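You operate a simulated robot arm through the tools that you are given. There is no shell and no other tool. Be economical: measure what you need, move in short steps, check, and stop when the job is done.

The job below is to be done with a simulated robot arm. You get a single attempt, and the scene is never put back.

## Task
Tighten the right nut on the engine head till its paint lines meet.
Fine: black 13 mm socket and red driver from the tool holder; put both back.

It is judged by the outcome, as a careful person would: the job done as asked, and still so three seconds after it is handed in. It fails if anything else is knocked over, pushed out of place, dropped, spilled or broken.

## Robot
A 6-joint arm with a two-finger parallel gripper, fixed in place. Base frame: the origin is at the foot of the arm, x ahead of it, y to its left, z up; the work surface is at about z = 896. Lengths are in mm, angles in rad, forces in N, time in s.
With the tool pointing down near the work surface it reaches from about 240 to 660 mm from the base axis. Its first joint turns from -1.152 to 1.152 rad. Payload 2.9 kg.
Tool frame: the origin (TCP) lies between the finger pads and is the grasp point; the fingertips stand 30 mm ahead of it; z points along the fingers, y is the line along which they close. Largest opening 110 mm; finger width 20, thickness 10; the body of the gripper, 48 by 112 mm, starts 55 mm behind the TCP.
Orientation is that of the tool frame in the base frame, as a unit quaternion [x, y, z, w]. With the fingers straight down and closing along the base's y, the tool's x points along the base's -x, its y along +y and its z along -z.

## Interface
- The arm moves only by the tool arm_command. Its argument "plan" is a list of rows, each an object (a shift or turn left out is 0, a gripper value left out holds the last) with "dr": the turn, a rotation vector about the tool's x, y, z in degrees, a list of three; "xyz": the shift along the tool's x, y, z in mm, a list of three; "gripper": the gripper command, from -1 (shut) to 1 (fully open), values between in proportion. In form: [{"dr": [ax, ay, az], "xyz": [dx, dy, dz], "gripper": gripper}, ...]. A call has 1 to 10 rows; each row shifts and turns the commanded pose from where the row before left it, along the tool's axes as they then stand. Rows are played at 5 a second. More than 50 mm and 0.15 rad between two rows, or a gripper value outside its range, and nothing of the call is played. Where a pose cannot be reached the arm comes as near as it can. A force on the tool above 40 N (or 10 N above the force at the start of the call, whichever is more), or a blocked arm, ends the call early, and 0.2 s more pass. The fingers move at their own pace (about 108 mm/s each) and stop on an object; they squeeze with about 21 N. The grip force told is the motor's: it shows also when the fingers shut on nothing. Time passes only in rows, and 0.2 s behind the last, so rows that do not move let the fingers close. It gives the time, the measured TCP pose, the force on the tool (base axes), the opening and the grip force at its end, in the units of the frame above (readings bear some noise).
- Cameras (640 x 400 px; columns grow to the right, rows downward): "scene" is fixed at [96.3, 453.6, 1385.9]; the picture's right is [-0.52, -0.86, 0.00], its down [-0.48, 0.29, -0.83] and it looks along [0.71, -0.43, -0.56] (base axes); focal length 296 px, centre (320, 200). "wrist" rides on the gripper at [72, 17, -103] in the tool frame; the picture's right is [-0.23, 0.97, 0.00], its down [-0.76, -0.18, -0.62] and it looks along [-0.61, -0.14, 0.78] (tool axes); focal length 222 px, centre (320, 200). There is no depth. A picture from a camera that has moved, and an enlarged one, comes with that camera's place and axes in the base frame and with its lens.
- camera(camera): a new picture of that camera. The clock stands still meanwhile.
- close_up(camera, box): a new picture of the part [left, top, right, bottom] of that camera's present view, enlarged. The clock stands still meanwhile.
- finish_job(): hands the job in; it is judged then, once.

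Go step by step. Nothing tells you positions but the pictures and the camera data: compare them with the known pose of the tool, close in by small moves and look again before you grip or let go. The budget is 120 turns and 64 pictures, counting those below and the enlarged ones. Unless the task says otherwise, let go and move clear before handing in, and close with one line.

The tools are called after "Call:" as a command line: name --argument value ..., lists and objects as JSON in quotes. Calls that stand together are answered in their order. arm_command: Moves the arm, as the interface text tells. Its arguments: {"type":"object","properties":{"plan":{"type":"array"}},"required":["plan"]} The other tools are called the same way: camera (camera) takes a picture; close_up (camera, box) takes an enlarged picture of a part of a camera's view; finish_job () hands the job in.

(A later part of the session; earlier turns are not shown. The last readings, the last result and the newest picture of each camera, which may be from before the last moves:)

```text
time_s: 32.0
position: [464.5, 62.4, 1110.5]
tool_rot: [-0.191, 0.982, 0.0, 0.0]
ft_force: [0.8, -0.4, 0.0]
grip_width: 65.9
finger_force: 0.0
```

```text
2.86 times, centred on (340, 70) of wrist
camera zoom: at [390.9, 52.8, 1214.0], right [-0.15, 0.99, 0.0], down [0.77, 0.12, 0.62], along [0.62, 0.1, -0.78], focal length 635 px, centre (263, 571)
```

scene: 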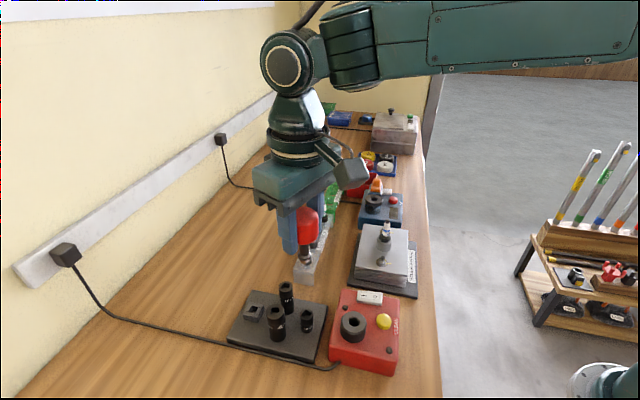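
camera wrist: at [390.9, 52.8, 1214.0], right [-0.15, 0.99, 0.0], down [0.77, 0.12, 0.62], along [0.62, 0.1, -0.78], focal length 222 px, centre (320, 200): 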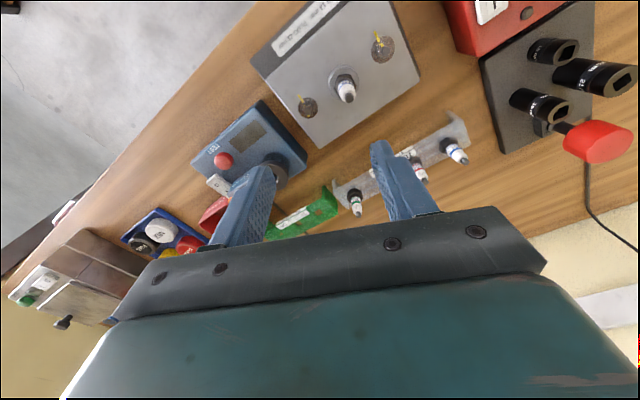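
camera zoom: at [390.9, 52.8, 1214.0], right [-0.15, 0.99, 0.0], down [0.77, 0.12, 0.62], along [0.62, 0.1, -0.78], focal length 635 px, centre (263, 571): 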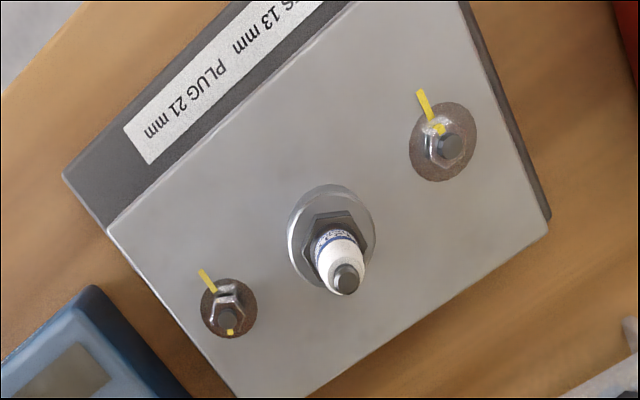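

The head line points at about 224° and the nut's own mark at about 18°, so it needs about 154° clockwise; the nut axis is near (474.5, 51.5). Now I'll fetch the 13 mm socket with the fingers.

Call:
arm_command --plan '[{"xyz": [-2, 44.7, 0]}, {"xyz": [-2, 44.7, 0]}, {"xyz": [-2, 44.7, 0]}, {"xyz": [-2, 44.7, 0]}, {"xyz": [-2, 44.7, 0]}, {"xyz": [-1.7, 44.7, 0], "gripper": -0.18}, {"xyz": [0, 0, 0]}]'

Call:
arm_command --plan '[{"xyz": [0, 0, 40]}, {"xyz": [0, 0, 40]}, {"xyz": [0, 0, 30]}, {"xyz": [0, 0, 0]}]'

```text
time_s: 33.6
position: [374.7, 313.8, 1110.6]
tool_rot: [-0.19, 0.982, 0.0, 0.0]
ft_force: [0.2, -0.5, 1.2]
grip_width: 45.1
finger_force: 0.1
```

```text
time_s: 34.6
position: [375.3, 313.2, 1001.5]
tool_rot: [-0.192, 0.981, 0.0, 0.001]
ft_force: [0.1, 0.1, 0.3]
grip_width: 45.0
finger_force: 0.0
```

Position matches the socket to about 2 mm. I'll correct, descend and grip it.

Call:
arm_command --plan '[{"xyz": [-0.3, 1.5, 25]}, {"xyz": [0, 0, 22]}, {"xyz": [0, 0, 11]}, {"xyz": [0, 0, 0]}, {"gripper": -1}, {"gripper": -1}, {"gripper": -1}]'

Call:
close_up --camera "scene" --box '[280, 250, 380, 340]'

```text
time_s: 36.2
position: [375.9, 314.5, 942.7]
tool_rot: [-0.19, 0.982, 0.0, -0.001]
ft_force: [3.0, -7.7, 1.0]
grip_width: 22.7
finger_force: 21.2
```

```text
4.44 times, centred on (330, 295) of scene
camera zoom: at [96.3, 453.4, 1386.0], right [-0.52, -0.86, 0.0], down [-0.48, 0.29, -0.83], along [0.71, -0.43, -0.56], focal length 1317 px, centre (276, -222)
```

zoom: 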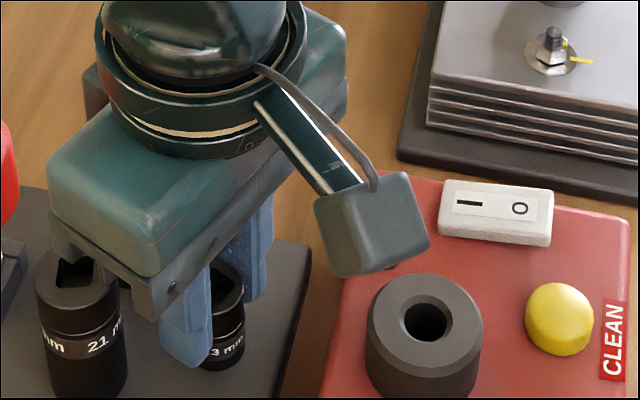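

Gripped at 22.7 mm with a small side load. I'll relieve it and lift straight up.

Call:
arm_command --plan '[{"xyz": [0, -0.8, 0]}, {"xyz": [0, 0, 0]}]'

Call:
arm_command --plan '[{"xyz": [0, 0, -6]}, {"xyz": [0, 0, -14]}, {"xyz": [0, 0, -40]}, {"xyz": [0, 0, -45]}, {"xyz": [0, 0, -45]}, {"xyz": [0, 0, 0]}]'

Call:
close_up --camera "scene" --box '[230, 170, 410, 340]'

```text
time_s: 36.8
position: [375.6, 314.5, 942.7]
tool_rot: [-0.19, 0.982, 0.0, 0.0]
ft_force: [1.4, -6.1, 3.3]
grip_width: 22.9
finger_force: 21.1
```

```text
time_s: 38.2
position: [373.9, 316.3, 1092.8]
tool_rot: [-0.191, 0.982, 0.0, 0.001]
ft_force: [-0.9, 0.6, -0.2]
grip_width: 22.8
finger_force: 21.5
```

```text
2.35 times, centred on (320, 255) of scene
camera zoom: at [96.3, 453.6, 1385.9], right [-0.52, -0.86, 0.0], down [-0.48, 0.29, -0.83], along [0.71, -0.43, -0.56], focal length 697 px, centre (320, 71)
```

zoom: 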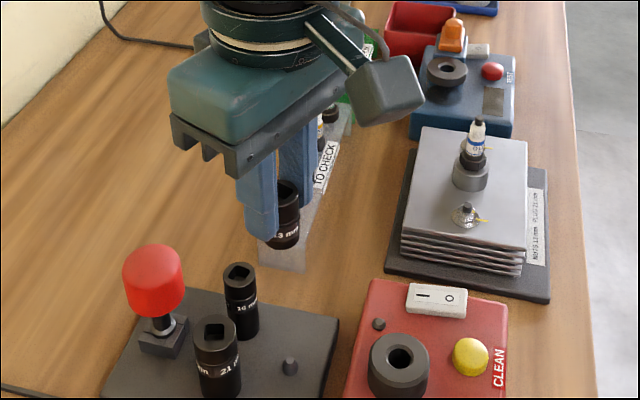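

The socket is in hand and a round peg remains, so its orientation doesn't matter on return. Now I'll carry it over the nut, turn to 18°, and descend part way.

Call:
arm_command --plan '[{"xyz": [0.95, -47.1, 0]}, {"xyz": [0.95, -47.1, 0]}, {"xyz": [0.95, -47.1, 0]}, {"xyz": [0.95, -47.1, 0]}, {"xyz": [0.95, -47.1, 0]}, {"xyz": [0.95, -47.0, 0]}, {"dr": [0, 0, 4]}, {"xyz": [0, 0, 45]}, {"xyz": [0, 0, 40]}, {"xyz": [0, 0, 0]}]'

Call:
close_up --camera "wrist" --box '[260, 70, 380, 210]'

Call:
close_up --camera "scene" --box '[350, 190, 430, 260]'

```text
time_s: 40.4
position: [478.6, 49.8, 1006.9]
tool_rot: [-0.156, 0.988, 0.0, 0.0]
ft_force: [0.3, 0.1, -1.3]
grip_width: 22.5
finger_force: 20.5
```

```text
2.86 times, centred on (320, 140) of wrist
camera zoom: at [403.5, 45.9, 1110.3], right [-0.08, 1.0, 0.0], down [0.78, 0.07, 0.62], along [0.62, 0.05, -0.78], focal length 635 px, centre (320, 371)
```

zoom: 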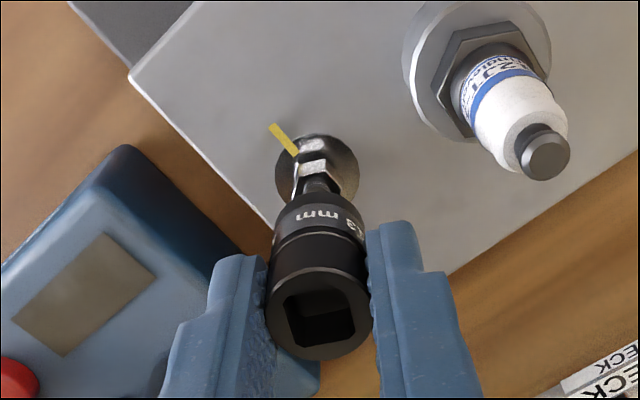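

```text
5.71 times, centred on (390, 225) of scene
camera zoom: at [96.3, 453.6, 1385.9], right [-0.52, -0.86, 0.0], down [-0.48, 0.29, -0.83], along [0.71, -0.43, -0.56], focal length 1694 px, centre (-80, 57)
```

zoom: 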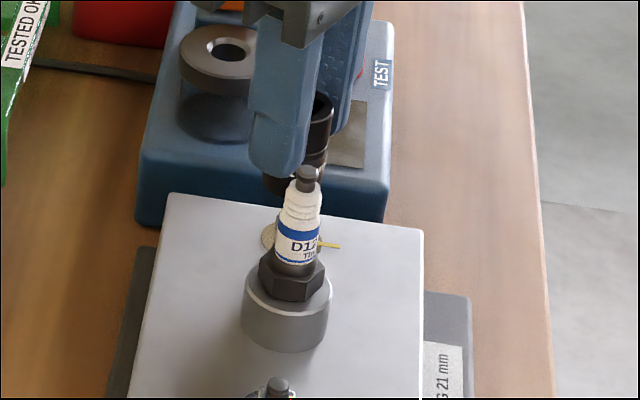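

The socket is about 3 mm too far in +x and 1 mm in +y relative to the nut. I'll correct, go down until the stud enters, and check.

Call:
arm_command --plan '[{"xyz": [3.4, -0.3, 0]}, {"xyz": [0, 0, 10]}, {"xyz": [0, 0, 7]}, {"xyz": [0, 0, 0]}]'

Call:
close_up --camera "wrist" --box '[280, 90, 360, 190]'

```text
time_s: 41.4
position: [474.3, 47.5, 991.5]
tool_rot: [-0.156, 0.988, -0.001, 0.0]
ft_force: [0.8, -0.1, -0.7]
grip_width: 22.7
finger_force: 21.4
```

```text
4.00 times, centred on (320, 140) of wrist
camera zoom: at [399.7, 44.0, 1093.8], right [-0.08, 1.0, 0.0], down [0.78, 0.07, 0.62], along [0.62, 0.05, -0.78], focal length 888 px, centre (320, 440)
```

zoom: 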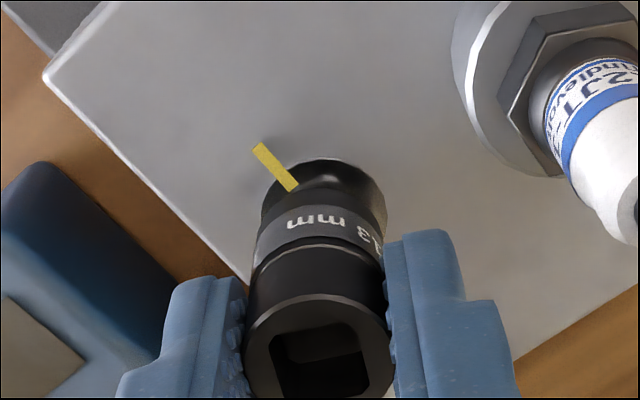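

Now the socket is within 1 mm; the nut lies about 0.9 mm toward tool +y. I'll correct and lower until contact.

Call:
arm_command --plan '[{"xyz": [-0.2, 0.9, 0]}, {"xyz": [0, 0, 4]}, {"xyz": [0, 0, 3]}, {"xyz": [0, 0, 2]}, {"xyz": [0, 0, 0]}]'

Call:
arm_command --plan '[{"xyz": [0, 0, 1.5]}, {"xyz": [0, 0, 1.5]}, {"xyz": [0, 0, 0]}]'

```text
time_s: 42.6
position: [473.1, 50.3, 981.5]
tool_rot: [-0.156, 0.988, 0.0, 0.001]
ft_force: [1.8, -0.4, -0.9]
grip_width: 22.7
finger_force: 20.6
```

```text
time_s: 43.4
position: [472.2, 48.3, 978.7]
tool_rot: [-0.155, 0.988, 0.001, 0.002]
ft_force: [0.9, -0.4, 3.5]
grip_width: 22.9
finger_force: 20.7
```

Call:
arm_command --plan '[{"xyz": [0, 0, 1.5]}, {"xyz": [0, 0, 0]}]'

```text
time_s: 44.0
position: [473.8, 50.3, 977.5]
tool_rot: [-0.156, 0.988, -0.001, 0.003]
ft_force: [-1.5, -2.8, 18.0]
grip_width: 22.9
finger_force: 21.0
```

Contact at z ≈ 978. I'll turn clockwise under a light load, watching for the socket to drop over the hex.

Call:
arm_command --plan '[{"xyz": [0, 0, -0.7]}, {"dr": [0, 0, 4]}, {"dr": [0, 0, 4]}, {"dr": [0, 0, 4]}, {"xyz": [0, 0, 0]}]'

Call:
arm_command --plan '[{"dr": [0, 0, 5]}, {"dr": [0, 0, 5]}, {"xyz": [0, 0, 0]}]'

```text
time_s: 45.2
position: [473.8, 51.5, 978.0]
tool_rot: [-0.051, 0.999, 0.0, 0.001]
ft_force: [8.0, -0.7, 10.9]
grip_width: 23.0
finger_force: 21.1
```

```text
time_s: 46.0
position: [473.2, 49.7, 979.1]
tool_rot: [0.036, 0.999, 0.0, -0.001]
ft_force: [6.3, -3.7, 7.0]
grip_width: 22.8
finger_force: 21.1
```

No drop yet. I'll look to see whether it's seated or resting on top.

Call:
close_up --camera "wrist" --box '[280, 90, 360, 190]'

```text
4.00 times, centred on (320, 140) of wrist
camera zoom: at [401.7, 73.9, 1081.0], right [0.3, 0.96, 0.0], down [0.75, -0.23, 0.62], along [0.6, -0.18, -0.78], focal length 888 px, centre (320, 440)
```

zoom: 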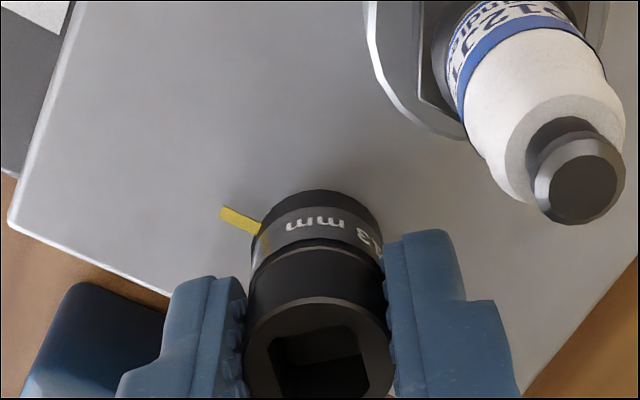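

The washer is now fully covered and the socket's bottom edge is at about z 935, so it is seated on the nut. The "13 mm" print kept its place relative to the fingers, so the nut has turned with it, about 22°. I'll keep turning clockwise with this grip as far as torque allows.

Call:
arm_command --plan '[{"dr": [0, 0, 7]}, {"dr": [0, 0, 7]}, {"dr": [0, 0, 7]}, {"dr": [0, 0, 7]}, {"dr": [0, 0, 7]}, {"xyz": [0, 0, 0]}]'

Call:
close_up --camera "wrist" --box '[280, 90, 360, 190]'

```text
time_s: 47.4
position: [472.7, 50.3, 977.6]
tool_rot: [0.334, 0.942, 0.0, 0.0]
ft_force: [7.7, -5.0, 4.3]
grip_width: 23.0
finger_force: 21.3
```

```text
4.00 times, centred on (320, 140) of wrist
camera zoom: at [427.3, 110.8, 1081.0], right [0.79, 0.61, 0.0], down [0.48, -0.62, 0.62], along [0.38, -0.49, -0.78], focal length 888 px, centre (320, 440)
```

zoom: 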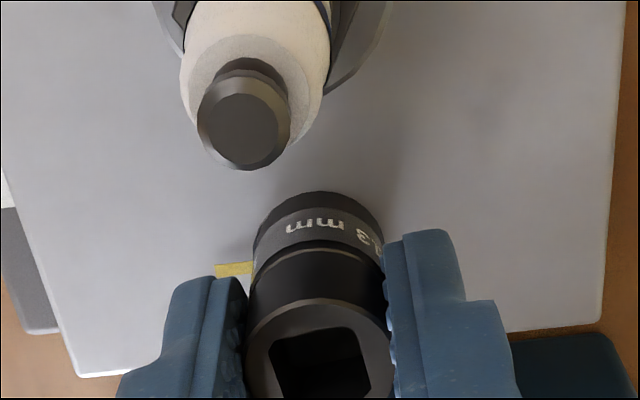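

It's turning well (yaw −39°, 57° done) without slip. I'll continue.

Call:
arm_command --plan '[{"dr": [0, 0, 7]}, {"dr": [0, 0, 7]}, {"dr": [0, 0, 7]}, {"dr": [0, 0, 7]}, {"dr": [0, 0, 7]}, {"dr": [0, 0, 7]}, {"xyz": [0, 0, 0]}]'

```text
time_s: 49.0
position: [474.3, 50.6, 978.2]
tool_rot: [0.651, 0.759, 0.0, 0.0]
ft_force: [0.9, -7.4, 9.7]
grip_width: 22.8
finger_force: 20.7
```

Call:
arm_command --plan '[{"dr": [0, 0, 7]}, {"dr": [0, 0, 7]}, {"dr": [0, 0, 7]}, {"dr": [0, 0, 7]}, {"dr": [0, 0, 7]}, {"dr": [0, 0, 7]}, {"xyz": [0, 0, 0]}]'

Call:
close_up --camera "wrist" --box '[270, 90, 370, 190]'

```text
time_s: 50.6
position: [473.1, 50.3, 977.5]
tool_rot: [0.879, 0.477, 0.001, 0.0]
ft_force: [11.0, -1.4, 0.2]
grip_width: 22.9
finger_force: 21.1
```

```text
4.00 times, centred on (320, 140) of wrist
camera zoom: at [526.0, 103.4, 1080.9], right [0.69, -0.72, 0.0], down [-0.57, -0.54, 0.62], along [-0.45, -0.43, -0.78], focal length 888 px, centre (320, 440)
```

zoom: 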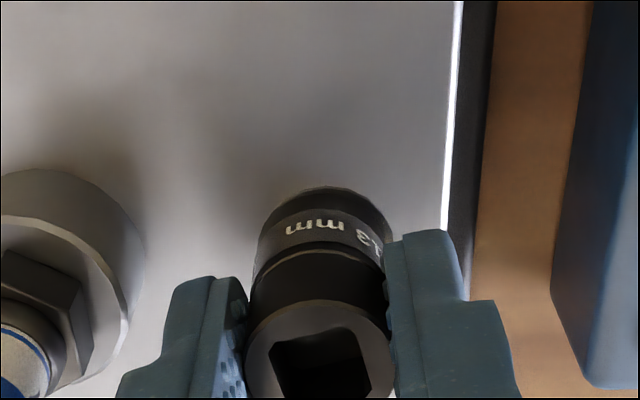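

About 141° done, with 13° nominally remaining. I'll lift the socket straight off to read the actual marks.

Call:
arm_command --plan '[{"xyz": [0, 0, -6]}, {"xyz": [0, 0, -10]}, {"xyz": [0, 0, -25]}, {"xyz": [0, 0, -30]}, {"xyz": [0, 0, 0]}]'

Call:
close_up --camera "wrist" --box '[295, 85, 345, 125]'

```text
time_s: 51.8
position: [472.3, 50.1, 1048.6]
tool_rot: [0.879, 0.477, 0.0, 0.0]
ft_force: [0.3, 0.5, -0.9]
grip_width: 23.0
finger_force: 21.4
```

```text
10.00 times, centred on (320, 105) of wrist
camera zoom: at [526.2, 104.1, 1151.7], right [0.69, -0.72, 0.0], down [-0.56, -0.54, 0.62], along [-0.45, -0.43, -0.78], focal length 2221 px, centre (320, 1150)
```

zoom: 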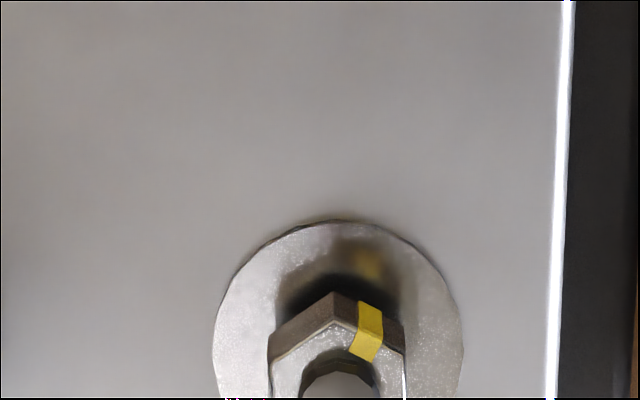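

The nut's mark is still at about 18°: the socket spun on top without engaging. The side loads also say the nut centre lies about (+0.9, −0.7) from my axis. I'll wind back counter-clockwise while raised, recentre, and press harder this time while sweeping for the hex.

Call:
arm_command --plan '[{"dr": [0, 0, -8.4]}, {"dr": [0, 0, -8.4]}, {"dr": [0, 0, -8.4]}, {"dr": [0, 0, -8.4]}, {"dr": [0, 0, -8.4]}, {"dr": [0, 0, -8.4]}, {"dr": [0, 0, -8.4]}, {"dr": [0, 0, -8.4]}, {"dr": [0, 0, -8.4]}, {"dr": [0, 0, -8.4]}]'

Call:
arm_command --plan '[{"dr": [0, 0, -8.4]}, {"dr": [0, 0, -8.4]}, {"dr": [0, 0, -8.4]}, {"dr": [0, 0, -8.4]}, {"dr": [0, 0, -8.4]}, {"dr": [0, 0, -8.4]}, {"dr": [0, 0, -8.4]}, {"dr": [0, 0, -8.4]}, {"xyz": [-0.2, -1.1, 0]}, {"xyz": [0, 0, 0]}]'

Call:
arm_command --plan '[{"xyz": [0, 0, 40]}, {"xyz": [0, 0, 20]}, {"xyz": [0, 0, 8]}, {"xyz": [0, 0, 2]}, {"xyz": [0, 0, 1.5]}, {"xyz": [0, 0, 0]}]'

```text
time_s: 54.0
position: [473.4, 49.5, 1049.5]
tool_rot: [0.332, 0.943, -0.001, 0.0]
ft_force: [-0.1, -0.4, -0.9]
grip_width: 22.9
finger_force: 20.8
```

```text
time_s: 56.2
position: [474.0, 47.9, 1049.2]
tool_rot: [-0.245, 0.97, 0.0, 0.0]
ft_force: [-0.3, 0.5, -0.5]
grip_width: 22.6
finger_force: 20.6
```

```text
time_s: 57.6
position: [472.8, 48.9, 977.3]
tool_rot: [-0.244, 0.97, 0.001, 0.001]
ft_force: [-2.3, 0.8, 9.6]
grip_width: 22.8
finger_force: 20.8
```

Contact again at z ≈ 977.5. Now I'll press and sweep.

Call:
arm_command --plan '[{"xyz": [0, 0, 1]}, {"dr": [0, 0, 4]}, {"dr": [0, 0, 4]}, {"dr": [0, 0, 4]}, {"xyz": [0, 0, 0]}]'

Call:
arm_command --plan '[{"xyz": [0, 0, 0.5]}, {"dr": [0, 0, 4]}, {"dr": [0, 0, 4]}, {"dr": [0, 0, 4]}, {"xyz": [0, 0, 0]}]'

```text
time_s: 58.8
position: [473.2, 49.5, 976.6]
tool_rot: [-0.141, 0.99, 0.0, 0.0]
ft_force: [-1.0, 1.5, 14.2]
grip_width: 22.8
finger_force: 20.9
```

```text
time_s: 60.0
position: [472.9, 49.5, 975.5]
tool_rot: [-0.035, 0.999, 0.0, 0.0]
ft_force: [0.1, 3.8, 14.5]
grip_width: 23.0
finger_force: 20.9
```

Call:
arm_command --plan '[{"xyz": [0, 0, 0.5]}, {"dr": [0, 0, 4]}, {"dr": [0, 0, 4]}, {"dr": [0, 0, 4]}, {"xyz": [0, 0, 0]}]'

Call:
arm_command --plan '[{"xyz": [0, 0, 0.5]}, {"dr": [0, 0, 4]}, {"dr": [0, 0, 4]}, {"dr": [0, 0, 4]}, {"xyz": [0, 0, 0]}]'

```text
time_s: 61.2
position: [472.8, 49.4, 976.1]
tool_rot: [0.068, 0.998, 0.0, 0.001]
ft_force: [-3.6, -5.0, 25.5]
grip_width: 22.9
finger_force: 21.2
```

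```text
time_s: 62.4
position: [474.0, 49.3, 976.0]
tool_rot: [0.172, 0.985, 0.0, 0.001]
ft_force: [-4.7, 0.3, 30.3]
grip_width: 22.7
finger_force: 20.7
```

Call:
arm_command --plan '[{"dr": [0, 0, 4]}, {"dr": [0, 0, 4]}, {"dr": [0, 0, 4]}, {"dr": [0, 0, 4]}, {"dr": [0, 0, 4]}, {"xyz": [0, 0, 0]}]'

Call:
camera --camera "wrist"

```text
time_s: 63.8
position: [472.8, 48.9, 973.0]
tool_rot: [0.341, 0.94, -0.001, -0.001]
ft_force: [0.1, 1.5, 1.0]
grip_width: 23.0
finger_force: 20.8
```

```text
9 pictures are left
camera wrist: at [428.2, 110.3, 1076.9], right [0.8, 0.6, 0.0], down [0.47, -0.62, 0.62], along [0.37, -0.5, -0.78], focal length 222 px, centre (320, 200)
```

wrist: 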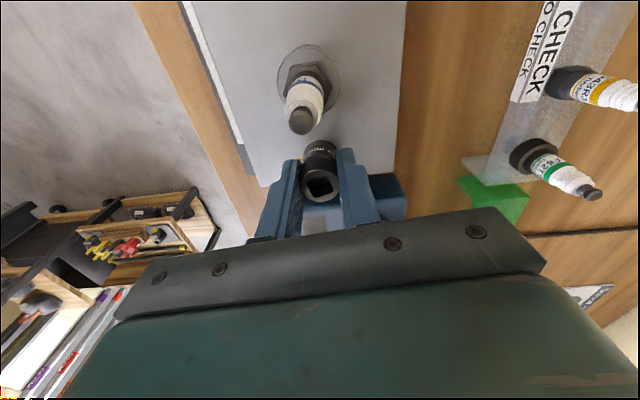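

The force vanished and z fell to 973: the hex dropped on. I'll lower to seat it fully.

Call:
arm_command --plan '[{"xyz": [0, 0, 1.5]}, {"xyz": [0, 0, 1.5]}, {"xyz": [0, 0, 0]}]'

Call:
arm_command --plan '[{"xyz": [0, 0, 1]}, {"xyz": [0, 0, 1]}, {"xyz": [0, 0, 0]}]'

```text
time_s: 64.6
position: [474.5, 48.2, 973.0]
tool_rot: [0.34, 0.94, 0.0, 0.0]
ft_force: [-6.0, -2.2, 17.9]
grip_width: 23.2
finger_force: 20.9
```

```text
time_s: 65.4
position: [474.3, 49.5, 969.8]
tool_rot: [0.341, 0.94, 0.001, 0.001]
ft_force: [-2.4, -4.6, 17.9]
grip_width: 23.0
finger_force: 20.8
```

Call:
arm_command --plan '[{"xyz": [0, 0, 1]}, {"xyz": [0, 0, 1]}, {"xyz": [0, 0, 0]}]'

```text
time_s: 66.2
position: [473.6, 49.3, 967.3]
tool_rot: [0.34, 0.94, 0.001, 0.0]
ft_force: [-2.5, -1.9, 17.6]
grip_width: 23.0
finger_force: 21.3
```

Call:
arm_command --plan '[{"xyz": [0, 0, 1]}, {"xyz": [0, 0, 1]}, {"xyz": [0, 0, 0]}]'

Call:
close_up --camera "wrist" --box '[280, 120, 360, 210]'

```text
time_s: 67.0
position: [473.5, 49.7, 965.3]
tool_rot: [0.34, 0.94, -0.001, 0.0]
ft_force: [-3.1, -2.3, 18.5]
grip_width: 23.3
finger_force: 20.5
```

```text
4.44 times, centred on (320, 165) of wrist
camera zoom: at [428.7, 110.1, 1068.8], right [0.8, 0.6, 0.0], down [0.47, -0.62, 0.62], along [0.38, -0.5, -0.78], focal length 987 px, centre (320, 356)
```

zoom: 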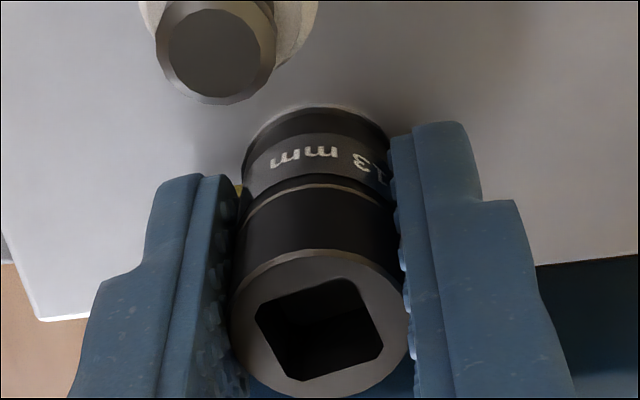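

The fingers slid down the seated socket, and the print shifted slightly, so the nut resists finger torque: the driver is needed. I'll release the socket here, rise, and measure its square.

Call:
arm_command --plan '[{"xyz": [0, 0, -2]}, {"gripper": -0.3}, {"xyz": [0, 0, 0]}, {"xyz": [0, 0, -20]}, {"xyz": [0, 0, -40]}, {"xyz": [0, 0, -45]}, {"xyz": [0, 0, -40]}, {"xyz": [0, 0, 0]}]'

Call:
close_up --camera "wrist" --box '[290, 90, 350, 130]'

```text
time_s: 68.8
position: [470.3, 48.5, 1112.3]
tool_rot: [0.34, 0.94, 0.0, 0.0]
ft_force: [0.0, 0.4, 0.2]
grip_width: 38.4
finger_force: 0.1
```

```text
10.00 times, centred on (320, 110) of wrist
camera zoom: at [425.7, 109.9, 1215.7], right [0.8, 0.6, 0.0], down [0.47, -0.62, 0.62], along [0.38, -0.5, -0.78], focal length 2221 px, centre (320, 1100)
```

zoom: 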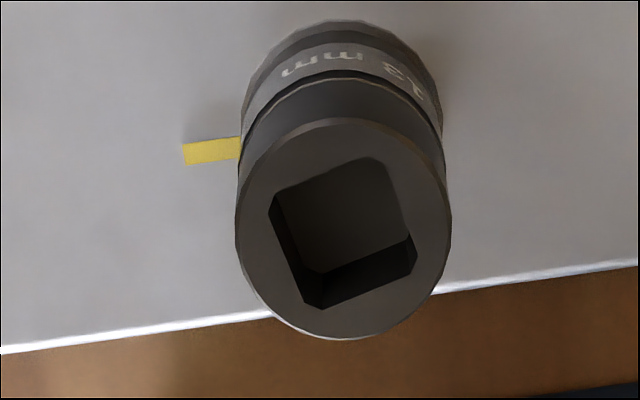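

The socket stands seated on the nut with its square at about 60° and its axis near (474.2, 49.1). I'll fetch the driver at yaw 15°, so I have turning range afterwards.

Call:
arm_command --plan '[{"dr": [0, 0, -7.83]}, {"dr": [0, 0, -7.83]}, {"dr": [0, 0, -7.83]}, {"dr": [0, 0, -7.83]}, {"dr": [0, 0, -7.83]}, {"dr": [0, 0, -7.83]}, {"dr": [0, 0, -7.82], "gripper": 0.15}, {"xyz": [0, 0, 0]}]'

Call:
arm_command --plan '[{"xyz": [-7.7, 41.7, 0]}, {"xyz": [-7.7, 41.7, 0]}, {"xyz": [-7.7, 41.7, 0]}, {"xyz": [-7.7, 41.7, 0]}, {"xyz": [-7.7, 41.7, 0]}, {"xyz": [-7.7, 41.7, 0]}, {"xyz": [-7.7, 41.7, 0]}, {"xyz": [-7.6, 41.6, 0]}, {"xyz": [0, 0, 0]}]'

Call:
arm_command --plan '[{"xyz": [0, 0, 40]}, {"xyz": [0, 0, 38]}, {"xyz": [0, 0, 0]}]'

Call:
camera --camera "wrist"

```text
time_s: 70.6
position: [474.3, 49.8, 1113.7]
tool_rot: [-0.132, 0.991, 0.001, 0.001]
ft_force: [-0.3, 0.0, 0.3]
grip_width: 63.3
finger_force: 0.1
```

```text
time_s: 72.6
position: [446.4, 385.5, 1109.6]
tool_rot: [-0.131, 0.991, -0.001, 0.0]
ft_force: [0.0, 0.0, 0.0]
grip_width: 63.3
finger_force: 0.0
```

```text
time_s: 73.4
position: [447.4, 387.1, 1031.7]
tool_rot: [-0.13, 0.992, 0.0, 0.0]
ft_force: [0.1, -0.6, -0.3]
grip_width: 63.2
finger_force: 0.0
```

```text
6 pictures are left
camera wrist: at [372.1, 386.6, 1135.1], right [-0.03, 1.0, 0.0], down [0.78, 0.03, 0.62], along [0.62, 0.02, -0.78], focal length 222 px, centre (320, 200)
```

wrist: 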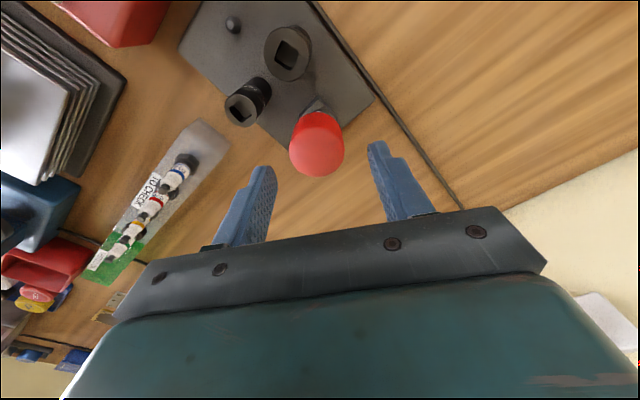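

The knob is centred. I'll descend and grip.

Call:
arm_command --plan '[{"xyz": [0.8, 0, 30]}, {"xyz": [0, 0, 28]}, {"xyz": [0, 0, 0]}, {"gripper": -1}, {"gripper": -1}, {"gripper": -1}, {"xyz": [0, 0, 0]}]'

Call:
arm_command --plan '[{"xyz": [0, 0, -15]}, {"xyz": [0, 0, -40]}, {"xyz": [0, 0, -45]}, {"xyz": [0, 0, -45]}, {"xyz": [0, 0, 0]}]'

```text
time_s: 75.0
position: [446.2, 386.1, 977.9]
tool_rot: [-0.131, 0.991, 0.0, 0.0]
ft_force: [0.4, -0.1, 0.2]
grip_width: 40.9
finger_force: 21.2
```

```text
time_s: 76.2
position: [448.8, 384.6, 1123.0]
tool_rot: [-0.13, 0.992, -0.001, 0.0]
ft_force: [0.1, -0.9, -2.4]
grip_width: 41.2
finger_force: 21.0
```

The driver is gripped cleanly. I'll take it back along the exact reverse path over the socket on the nut, turn +15° to match its square, and descend to just above.

Call:
arm_command --plan '[{"xyz": [7.6, -41.7, 0]}, {"xyz": [7.6, -41.7, 0]}, {"xyz": [7.6, -41.7, 0]}, {"xyz": [7.6, -41.7, 0]}, {"xyz": [7.6, -41.7, 0]}, {"xyz": [7.6, -41.7, 0]}, {"xyz": [7.6, -41.7, 0]}, {"xyz": [7.5, -41.6, 0]}, {"dr": [0, 0, -7.5]}, {"dr": [0, 0, -7.5]}]'

Call:
arm_command --plan '[{"xyz": [0, 0, 40]}, {"xyz": [0, 0, 40]}, {"xyz": [0, 0, 5]}, {"xyz": [0, 0, 0]}]'

Call:
close_up --camera "wrist" --box '[260, 60, 380, 180]'

```text
time_s: 78.4
position: [473.1, 48.6, 1121.4]
tool_rot: [-0.26, 0.966, 0.0, 0.0]
ft_force: [0.2, 0.6, -1.7]
grip_width: 41.1
finger_force: 21.1
```

```text
time_s: 79.4
position: [474.6, 49.1, 1036.7]
tool_rot: [-0.258, 0.966, 0.001, -0.001]
ft_force: [-1.1, -2.0, 0.1]
grip_width: 41.0
finger_force: 21.0
```

```text
3.33 times, centred on (320, 120) of wrist
camera zoom: at [402.4, 29.7, 1139.4], right [-0.29, 0.96, 0.0], down [0.75, 0.23, 0.62], along [0.6, 0.18, -0.78], focal length 740 px, centre (320, 467)
```

zoom: 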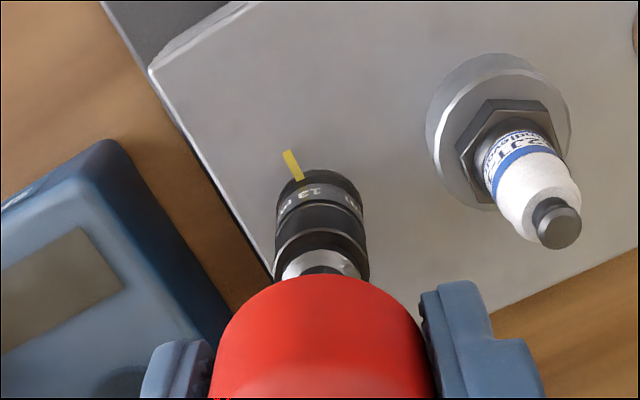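

The collar and socket line up in the picture, so I'll lower gently.

Call:
arm_command --plan '[{"xyz": [0, 0, 3]}, {"xyz": [0, 0, 3]}, {"xyz": [0, 0, 0]}]'

Call:
arm_command --plan '[{"xyz": [0, 0, 2]}, {"xyz": [0, 0, 1.5]}, {"xyz": [0, 0, 0]}]'

```text
time_s: 80.2
position: [474.9, 48.9, 1032.9]
tool_rot: [-0.259, 0.966, -0.001, 0.004]
ft_force: [0.8, -1.9, 34.5]
grip_width: 40.9
finger_force: 20.7
```

```text
time_s: 81.0
position: [473.3, 48.6, 1030.4]
tool_rot: [-0.26, 0.966, 0.0, 0.004]
ft_force: [-1.7, 0.5, 35.1]
grip_width: 41.2
finger_force: 21.1
```

The tip is on the rim. I'll ease the load to about 12 N and search a few degrees in yaw.

Call:
arm_command --plan '[{"xyz": [0, 0, -2.5]}, {"dr": [0, 0, 3]}, {"dr": [0, 0, 3]}, {"xyz": [0, 0, 0]}]'

Call:
arm_command --plan '[{"dr": [0, 0, -4]}, {"dr": [0, 0, -4]}, {"dr": [0, 0, -4]}, {"xyz": [0, 0, 0]}]'

```text
time_s: 82.0
position: [473.5, 49.8, 1030.1]
tool_rot: [-0.208, 0.978, 0.0, 0.0]
ft_force: [2.4, 0.9, 16.4]
grip_width: 41.1
finger_force: 21.1
```

```text
time_s: 83.0
position: [474.1, 50.0, 1029.7]
tool_rot: [-0.31, 0.951, 0.0, 0.0]
ft_force: [3.3, -1.1, 11.6]
grip_width: 40.9
finger_force: 20.7
```

Still on the rim. A recheck of the picture gives a best yaw of about 28° and the driver about 1 mm too far from the camera side. I'll shift and sweep back.

Call:
arm_command --plan '[{"xyz": [1.0, 0, 0]}, {"dr": [0, 0, 3]}, {"dr": [0, 0, 3]}, {"dr": [0, 0, 3]}, {"dr": [0, 0, 3]}, {"xyz": [0, 0, 0]}]'

Call:
arm_command --plan '[{"xyz": [0.8, 0, 0.5]}, {"dr": [0, 0, -3]}, {"dr": [0, 0, -3]}, {"dr": [0, 0, -3]}, {"xyz": [0, 0, 0]}]'

```text
time_s: 84.4
position: [472.4, 48.3, 1030.6]
tool_rot: [-0.208, 0.978, 0.0, 0.0]
ft_force: [1.9, 2.2, 6.9]
grip_width: 40.8
finger_force: 21.2
```

```text
time_s: 85.6
position: [473.3, 48.4, 1030.0]
tool_rot: [-0.284, 0.959, 0.0, 0.001]
ft_force: [1.3, -2.2, 15.4]
grip_width: 41.0
finger_force: 21.2
```

I need a view of the tip against the socket; the scene camera may show it past the plug.

Call:
close_up --camera "scene" --box '[372, 180, 412, 220]'

```text
10.00 times, centred on (392, 200) of scene
camera zoom: at [96.1, 453.5, 1386.0], right [-0.52, -0.86, 0.0], down [-0.48, 0.29, -0.83], along [0.71, -0.43, -0.56], focal length 2964 px, centre (-400, 200)
```

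zoom: 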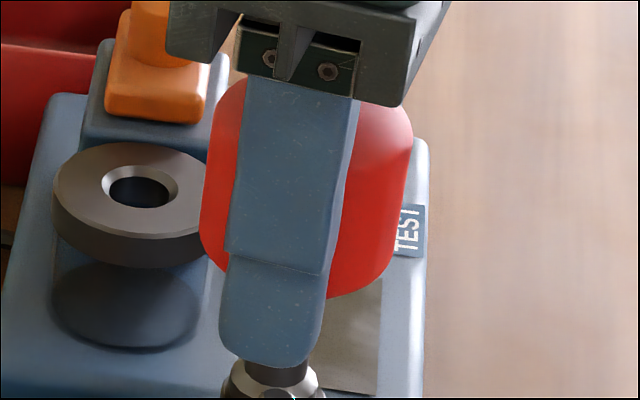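

The plug hides the interface. I'll do a systematic search under light load instead: yaw at 28°, scanning in small lateral steps and watching for the force to vanish.

Call:
arm_command --plan '[{"dr": [0, 0, 2.5]}, {"dr": [0, 0, 2.5]}, {"xyz": [-0.6, 0, 0]}, {"xyz": [-0.6, 0, 0]}, {"xyz": [-0.6, 0, 0]}, {"xyz": [-0.6, 0, 0]}, {"xyz": [-0.6, 0, 0]}, {"xyz": [-0.6, 0, 0]}]'

Call:
arm_command --plan '[{"xyz": [0, 0.8, 0]}, {"xyz": [0.6, 0, 0]}, {"xyz": [0.6, 0, 0]}, {"xyz": [0.6, 0, 0]}, {"xyz": [0.6, 0, 0]}, {"xyz": [0.6, 0, 0]}, {"xyz": [0.6, 0, 0]}]'

Call:
arm_command --plan '[{"xyz": [0, -1.6, 0]}, {"xyz": [-0.6, 0, 0]}, {"xyz": [-0.6, 0, 0]}, {"xyz": [-0.6, 0, 0]}, {"xyz": [-0.6, 0, 0]}, {"xyz": [-0.6, 0, 0]}, {"xyz": [-0.6, 0, 0]}]'

```text
time_s: 87.4
position: [473.2, 49.6, 1028.0]
tool_rot: [-0.242, 0.97, -0.001, 0.0]
ft_force: [-8.2, -2.8, 24.1]
grip_width: 41.3
finger_force: 20.7
```

```text
time_s: 89.0
position: [472.8, 49.8, 1029.6]
tool_rot: [-0.243, 0.97, 0.0, 0.0]
ft_force: [9.8, 1.6, 13.0]
grip_width: 41.3
finger_force: 21.4
```

```text
time_s: 90.6
position: [475.5, 47.9, 1030.2]
tool_rot: [-0.241, 0.97, 0.0, -0.001]
ft_force: [-8.4, -2.9, 19.0]
grip_width: 40.9
finger_force: 20.9
```

Dragging under load only pushes the driver around in the grip. I'll lift clear and take one careful picture to re-measure driver against socket.

Call:
arm_command --plan '[{"xyz": [0.6, 0.8, -6]}, {"xyz": [0.9, 0, -12]}, {"xyz": [0, 0, -12]}, {"xyz": [0, 0, 0]}]'

Call:
close_up --camera "wrist" --box '[285, 70, 355, 145]'

```text
time_s: 91.6
position: [474.3, 49.2, 1059.4]
tool_rot: [-0.242, 0.97, 0.0, 0.0]
ft_force: [0.2, -0.1, -1.2]
grip_width: 41.1
finger_force: 21.4
```

```text
5.33 times, centred on (320, 108) of wrist
camera zoom: at [402.3, 31.5, 1162.3], right [-0.26, 0.97, 0.0], down [0.76, 0.2, 0.62], along [0.6, 0.16, -0.78], focal length 1185 px, centre (320, 693)
```

zoom: 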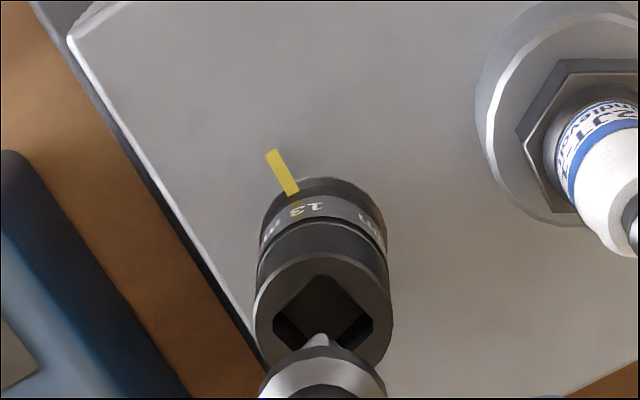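

This view is clear: the tip needs about 1 mm more along the viewing direction, 0.4 mm right and about +3° of yaw. I'll apply that and lower.

Call:
arm_command --plan '[{"dr": [0, 0, -3]}, {"xyz": [-1.07, 0.16, 0]}, {"xyz": [0, 0, 15]}, {"xyz": [0, 0, 9]}, {"xyz": [0, 0, 0]}]'

Call:
arm_command --plan '[{"xyz": [0, 0, 3]}, {"xyz": [0, 0, 2]}, {"xyz": [0, 0, 1]}, {"xyz": [0, 0, 0]}]'

```text
time_s: 92.8
position: [474.8, 48.5, 1036.1]
tool_rot: [-0.267, 0.964, -0.001, 0.0]
ft_force: [0.4, -0.1, -1.1]
grip_width: 40.8
finger_force: 20.9
```

```text
time_s: 93.8
position: [474.4, 50.0, 1029.0]
tool_rot: [-0.267, 0.964, 0.0, 0.001]
ft_force: [-0.9, -1.1, 3.7]
grip_width: 40.8
finger_force: 20.9
```

Call:
arm_command --plan '[{"xyz": [0, 0, 1]}, {"xyz": [0, 0, 1]}, {"xyz": [0, 0, 0]}]'

```text
time_s: 94.6
position: [475.1, 49.8, 1028.6]
tool_rot: [-0.267, 0.964, -0.001, 0.001]
ft_force: [-5.6, -4.8, 21.4]
grip_width: 41.0
finger_force: 20.8
```

Call:
arm_command --plan '[{"xyz": [0, 0, -1.8]}, {"xyz": [0.6, -0.1, 0]}, {"xyz": [0, 0, 1]}, {"xyz": [0, 0, 1]}, {"xyz": [0, 0, 0]}]'

Call:
arm_command --plan '[{"dr": [0, 0, 2]}, {"dr": [0, 0, 2]}, {"dr": [0, 0, 2]}, {"xyz": [0, 0, 0]}]'

Call:
arm_command --plan '[{"dr": [0, 0, -3]}, {"dr": [0, 0, -3]}, {"dr": [0, 0, -3]}, {"dr": [0, 0, -3]}, {"xyz": [0, 0, 0]}]'

```text
time_s: 95.8
position: [474.3, 49.4, 1029.7]
tool_rot: [-0.268, 0.963, -0.001, 0.001]
ft_force: [-2.0, -4.8, 31.3]
grip_width: 41.1
finger_force: 20.6
```

```text
time_s: 96.8
position: [474.6, 49.7, 1028.9]
tool_rot: [-0.216, 0.976, -0.001, 0.002]
ft_force: [-3.1, -1.3, 32.7]
grip_width: 40.9
finger_force: 20.9
```

```text
time_s: 98.0
position: [475.2, 49.9, 1030.4]
tool_rot: [-0.318, 0.948, 0.0, 0.002]
ft_force: [0.8, -5.7, 26.1]
grip_width: 41.0
finger_force: 20.9
```

Still on the rim; side force points to −y. I'll lift off, return to yaw 31°, shift about 0.7 mm in −y, and poke again.

Call:
arm_command --plan '[{"xyz": [0, 0, -6]}, {"dr": [0, 0, 6], "xyz": [-0.2, -0.7, 0]}, {"xyz": [0, 0, 0]}, {"xyz": [0, 0, 3]}, {"xyz": [0, 0, 2]}, {"xyz": [0, 0, 0]}]'

Call:
arm_command --plan '[{"xyz": [0, 0, -5]}, {"xyz": [-0.8, 0, 0]}, {"xyz": [0, 0, 3]}, {"xyz": [0, 0, 2]}, {"xyz": [0, 0, 0]}]'

Call:
arm_command --plan '[{"xyz": [0, 0, -5]}, {"xyz": [-0.8, 0, 0]}, {"xyz": [0, 0, 3]}, {"xyz": [0, 0, 2]}, {"xyz": [0, 0, 0]}]'

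```text
time_s: 99.4
position: [475.1, 48.8, 1028.0]
tool_rot: [-0.267, 0.964, 0.0, 0.0]
ft_force: [-0.8, 0.3, 3.1]
grip_width: 40.9
finger_force: 21.2
```

```text
time_s: 100.6
position: [476.1, 50.2, 1028.8]
tool_rot: [-0.268, 0.963, 0.0, 0.001]
ft_force: [0.2, 0.4, 7.8]
grip_width: 40.9
finger_force: 20.8
```

```text
time_s: 101.8
position: [475.8, 50.6, 1028.8]
tool_rot: [-0.267, 0.964, 0.001, 0.001]
ft_force: [-7.2, -1.7, 15.3]
grip_width: 41.0
finger_force: 21.2
```

The first of these pokes had the least resistance. I'll go back there and push a little further.

Call:
arm_command --plan '[{"xyz": [0, 0, -5]}, {"xyz": [1.6, 0, 0]}, {"xyz": [0, 0, 3]}, {"xyz": [0, 0, 2]}, {"xyz": [0, 0, 2]}, {"xyz": [0, 0, 0]}]'

Call:
arm_command --plan '[{"xyz": [0, 0, -7]}, {"xyz": [0.8, 0, 0]}, {"xyz": [0, 0, 3]}, {"xyz": [0, 0, 2]}, {"xyz": [0, 0, 2]}, {"xyz": [0, 0, 0]}]'

Call:
arm_command --plan '[{"xyz": [0, 0, -7]}, {"xyz": [-0.8, -0.7, 0]}, {"xyz": [0, 0, 3]}, {"xyz": [0, 0, 2]}, {"xyz": [0, 0, 2]}, {"xyz": [0, 0, 0]}]'

```text
time_s: 103.2
position: [474.2, 48.6, 1027.7]
tool_rot: [-0.268, 0.964, 0.0, 0.002]
ft_force: [-5.5, 0.6, 32.9]
grip_width: 41.0
finger_force: 20.9
```

```text
time_s: 104.6
position: [473.8, 50.6, 1029.2]
tool_rot: [-0.269, 0.963, -0.001, 0.003]
ft_force: [-7.9, 3.6, 33.5]
grip_width: 41.3
finger_force: 21.4
```

```text
time_s: 106.0
position: [475.5, 49.0, 1027.2]
tool_rot: [-0.268, 0.963, -0.001, 0.004]
ft_force: [-5.3, 3.3, 34.9]
grip_width: 41.2
finger_force: 20.9
```

The last pushes only slid the knob in the grip, so I'll stop pressing that hard. One sharp close-up of tip and hole from higher up will give both offset and yaw.

Call:
arm_command --plan '[{"xyz": [0, 0.7, -10]}, {"xyz": [0, 0, -15]}, {"xyz": [0, 0, -12]}, {"xyz": [0, 0, 0]}]'

Call:
close_up --camera "wrist" --box '[300, 108, 340, 148]'

```text
time_s: 107.0
position: [476.8, 49.6, 1061.7]
tool_rot: [-0.268, 0.963, 0.0, -0.001]
ft_force: [-0.3, 0.5, -1.2]
grip_width: 41.1
finger_force: 20.9
```

```text
10.00 times, centred on (320, 128) of wrist
camera zoom: at [404.7, 28.6, 1165.4], right [-0.31, 0.95, 0.0], down [0.74, 0.24, 0.62], along [0.59, 0.19, -0.78], focal length 2221 px, centre (320, 920)
```

zoom: 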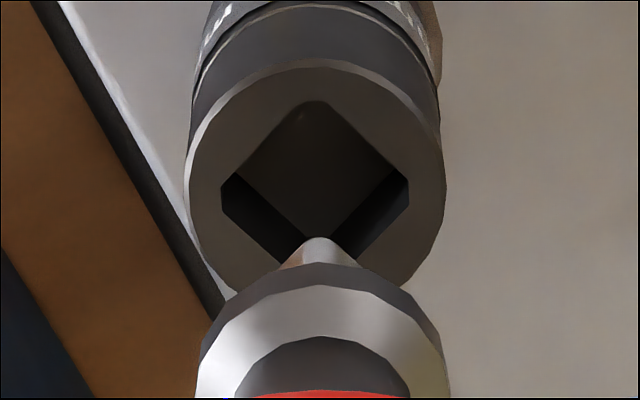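

The yaw now matches; the tip must move about 1.2 mm along the view and 0.5 mm left. I'll apply that and lower.

Call:
arm_command --plan '[{"xyz": [-1.05, -0.76, 0]}, {"xyz": [0, 0, 18]}, {"xyz": [0, 0, 12]}, {"xyz": [0, 0, 2]}, {"xyz": [0, 0, 0]}]'

Call:
arm_command --plan '[{"xyz": [0, 0, 1.5]}, {"xyz": [0, 0, 1.5]}, {"xyz": [0, 0, 0]}]'

```text
time_s: 108.2
position: [476.1, 50.2, 1031.2]
tool_rot: [-0.267, 0.964, -0.001, 0.0]
ft_force: [0.0, -0.3, -1.6]
grip_width: 40.9
finger_force: 20.5
```

```text
time_s: 109.0
position: [476.0, 49.5, 1027.8]
tool_rot: [-0.267, 0.964, 0.001, 0.0]
ft_force: [-0.7, 0.7, -2.3]
grip_width: 41.0
finger_force: 20.9
```

Call:
arm_command --plan '[{"xyz": [0, 0, 1]}, {"xyz": [0, 0, 1]}, {"xyz": [0, 0, 0]}]'

Call:
arm_command --plan '[{"xyz": [0, 0, 1]}, {"xyz": [0, 0, 0]}]'

```text
time_s: 109.8
position: [476.3, 49.2, 1026.9]
tool_rot: [-0.267, 0.964, 0.0, 0.003]
ft_force: [-1.0, 0.6, 19.5]
grip_width: 40.7
finger_force: 21.0
```

```text
time_s: 110.4
position: [475.9, 49.7, 1028.1]
tool_rot: [-0.267, 0.964, -0.001, 0.004]
ft_force: [-3.6, 0.9, 34.9]
grip_width: 41.1
finger_force: 21.0
```

Contact again, with nearly zero side force. I'll ease to about 12 N and sweep yaw slowly both ways here.

Call:
arm_command --plan '[{"xyz": [0, 0, -2]}, {"dr": [0, 0, 2]}, {"dr": [0, 0, 2]}, {"dr": [0, 0, 2]}, {"xyz": [0, 0, 0]}]'

Call:
arm_command --plan '[{"dr": [0, 0, -2]}, {"dr": [0, 0, -2]}, {"dr": [0, 0, -2]}, {"dr": [0, 0, -2]}, {"xyz": [0, 0, 0]}]'

Call:
arm_command --plan '[{"dr": [0, 0, -2]}, {"dr": [0, 0, -2]}, {"dr": [0, 0, -2]}, {"xyz": [0, 0, 0]}]'

```text
time_s: 111.6
position: [475.5, 50.1, 1026.8]
tool_rot: [-0.217, 0.976, 0.0, 0.0]
ft_force: [0.3, 2.1, 21.6]
grip_width: 40.8
finger_force: 21.0
```

```text
time_s: 112.8
position: [475.8, 49.3, 1026.9]
tool_rot: [-0.285, 0.959, 0.001, 0.0]
ft_force: [1.6, -3.0, 16.6]
grip_width: 41.0
finger_force: 21.3
```

```text
time_s: 113.8
position: [475.7, 48.5, 1027.4]
tool_rot: [-0.334, 0.943, 0.0, -0.001]
ft_force: [-0.8, -0.8, 18.5]
grip_width: 41.0
finger_force: 21.4
```

Yaw alone isn't it. I'll return to yaw 32° and run a grid of light pokes around this point, looking for one that meets no resistance.

Call:
arm_command --plan '[{"xyz": [0, 0, -4]}, {"dr": [0, 0, 7]}, {"xyz": [-0.6, 0, 0]}, {"xyz": [0, 0, 4]}, {"xyz": [0, 0, 0]}]'

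Call:
arm_command --plan '[{"xyz": [0, 0, -4]}, {"xyz": [0, -0.6, 0]}, {"xyz": [0, 0, 4]}, {"xyz": [0, 0, 0]}]'

Call:
arm_command --plan '[{"xyz": [0, 0, -4]}, {"xyz": [0.6, 0, 0]}, {"xyz": [0, 0, 4]}, {"xyz": [0, 0, 0]}]'

Call:
arm_command --plan '[{"xyz": [0, 0, -4]}, {"xyz": [0.6, 0, 0]}, {"xyz": [0, 0, 4]}, {"xyz": [0, 0, 0]}]'

Call:
arm_command --plan '[{"xyz": [0, 0, -4]}, {"xyz": [0, 0.6, 0]}, {"xyz": [0, 0, 4]}, {"xyz": [0, 0, 0]}]'

Call:
arm_command --plan '[{"xyz": [0, 0, -4]}, {"xyz": [0, 0.6, 0]}, {"xyz": [0, 0, 4]}, {"xyz": [0, 0, 0]}]'

Call:
arm_command --plan '[{"xyz": [0, 0, -4]}, {"xyz": [-0.6, 0, 0]}, {"xyz": [0, 0, 4]}, {"xyz": [0, 0, 0]}]'

Call:
arm_command --plan '[{"xyz": [0, 0, -4]}, {"xyz": [-0.6, 0, 0]}, {"xyz": [0, 0, 4]}, {"xyz": [0, 0, 0]}]'

```text
time_s: 115.0
position: [475.9, 49.9, 1027.7]
tool_rot: [-0.276, 0.961, -0.001, -0.001]
ft_force: [-3.1, 0.6, 6.7]
grip_width: 40.9
finger_force: 20.7
```

```text
time_s: 116.0
position: [476.6, 48.9, 1027.6]
tool_rot: [-0.275, 0.962, 0.001, 0.001]
ft_force: [-3.8, 1.9, 6.8]
grip_width: 41.2
finger_force: 21.4
```

```text
time_s: 117.0
position: [477.1, 49.4, 1027.7]
tool_rot: [-0.275, 0.962, 0.001, 0.001]
ft_force: [-4.6, 1.1, 7.2]
grip_width: 41.0
finger_force: 20.9
```

```text
time_s: 118.0
position: [474.9, 48.0, 1027.3]
tool_rot: [-0.276, 0.961, 0.001, 0.001]
ft_force: [-1.5, 0.9, 4.4]
grip_width: 41.2
finger_force: 21.0
```

```text
time_s: 119.0
position: [475.8, 49.7, 1027.6]
tool_rot: [-0.276, 0.961, 0.001, -0.001]
ft_force: [0.2, -0.1, -0.4]
grip_width: 41.0
finger_force: 20.8
```

```text
time_s: 120.0
position: [475.0, 49.4, 1027.5]
tool_rot: [-0.276, 0.961, 0.001, 0.001]
ft_force: [-1.6, 0.7, 5.2]
grip_width: 41.1
finger_force: 20.9
```

```text
time_s: 121.0
position: [475.3, 49.8, 1028.0]
tool_rot: [-0.276, 0.961, 0.001, 0.001]
ft_force: [0.2, -0.7, 2.4]
grip_width: 40.6
finger_force: 20.7
```

```text
time_s: 122.0
position: [476.5, 50.6, 1027.2]
tool_rot: [-0.275, 0.961, -0.001, 0.0]
ft_force: [-2.1, 0.6, 3.8]
grip_width: 41.0
finger_force: 20.6
```

Poke five met no resistance at all, so I'll go back there and push further.

Call:
arm_command --plan '[{"xyz": [0, 0, -4]}, {"xyz": [1.2, -0.6, 0]}, {"xyz": [0, 0, 4]}, {"xyz": [0, 0, 1]}, {"xyz": [0, 0, 0]}]'

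Call:
arm_command --plan '[{"xyz": [0, 0, 1]}, {"xyz": [0, 0, 0]}]'

```text
time_s: 123.2
position: [476.1, 50.6, 1026.7]
tool_rot: [-0.276, 0.961, -0.001, 0.001]
ft_force: [-1.0, -0.5, 9.1]
grip_width: 41.2
finger_force: 21.1
```

```text
time_s: 123.8
position: [475.6, 48.9, 1027.2]
tool_rot: [-0.276, 0.961, 0.0, 0.003]
ft_force: [-4.5, -1.1, 30.8]
grip_width: 41.0
finger_force: 20.8
```

The stop is hard with no side load, so it may actually be seated already (4 mm lifts would not pull a 10 mm square out). I'll test by lifting 3 mm and shifting sideways 2.5 mm to see whether it's captive.

Call:
arm_command --plan '[{"xyz": [0, 0, -5]}, {"xyz": [1.5, 0, 0]}, {"xyz": [1.0, 0, 0]}, {"xyz": [0, 0, 0]}]'

Call:
arm_command --plan '[{"xyz": [-2.5, 0, 0]}, {"xyz": [-1.5, 0, 0]}, {"xyz": [-1.0, 0, 0]}, {"xyz": [0, 0, 0]}]'

Call:
arm_command --plan '[{"xyz": [2.5, 0, 0]}, {"xyz": [0, 0, 0]}]'

```text
time_s: 124.8
position: [474.1, 47.4, 1031.0]
tool_rot: [-0.276, 0.961, 0.0, -0.001]
ft_force: [-0.2, 1.0, -1.7]
grip_width: 40.9
finger_force: 21.1
```

```text
time_s: 125.8
position: [478.6, 51.8, 1030.1]
tool_rot: [-0.275, 0.962, 0.0, -0.001]
ft_force: [-3.7, -0.5, -1.4]
grip_width: 41.1
finger_force: 21.0
```

```text
time_s: 126.4
position: [475.9, 48.6, 1030.7]
tool_rot: [-0.275, 0.961, 0.0, 0.0]
ft_force: [-0.3, 1.5, -1.3]
grip_width: 40.8
finger_force: 20.6
```

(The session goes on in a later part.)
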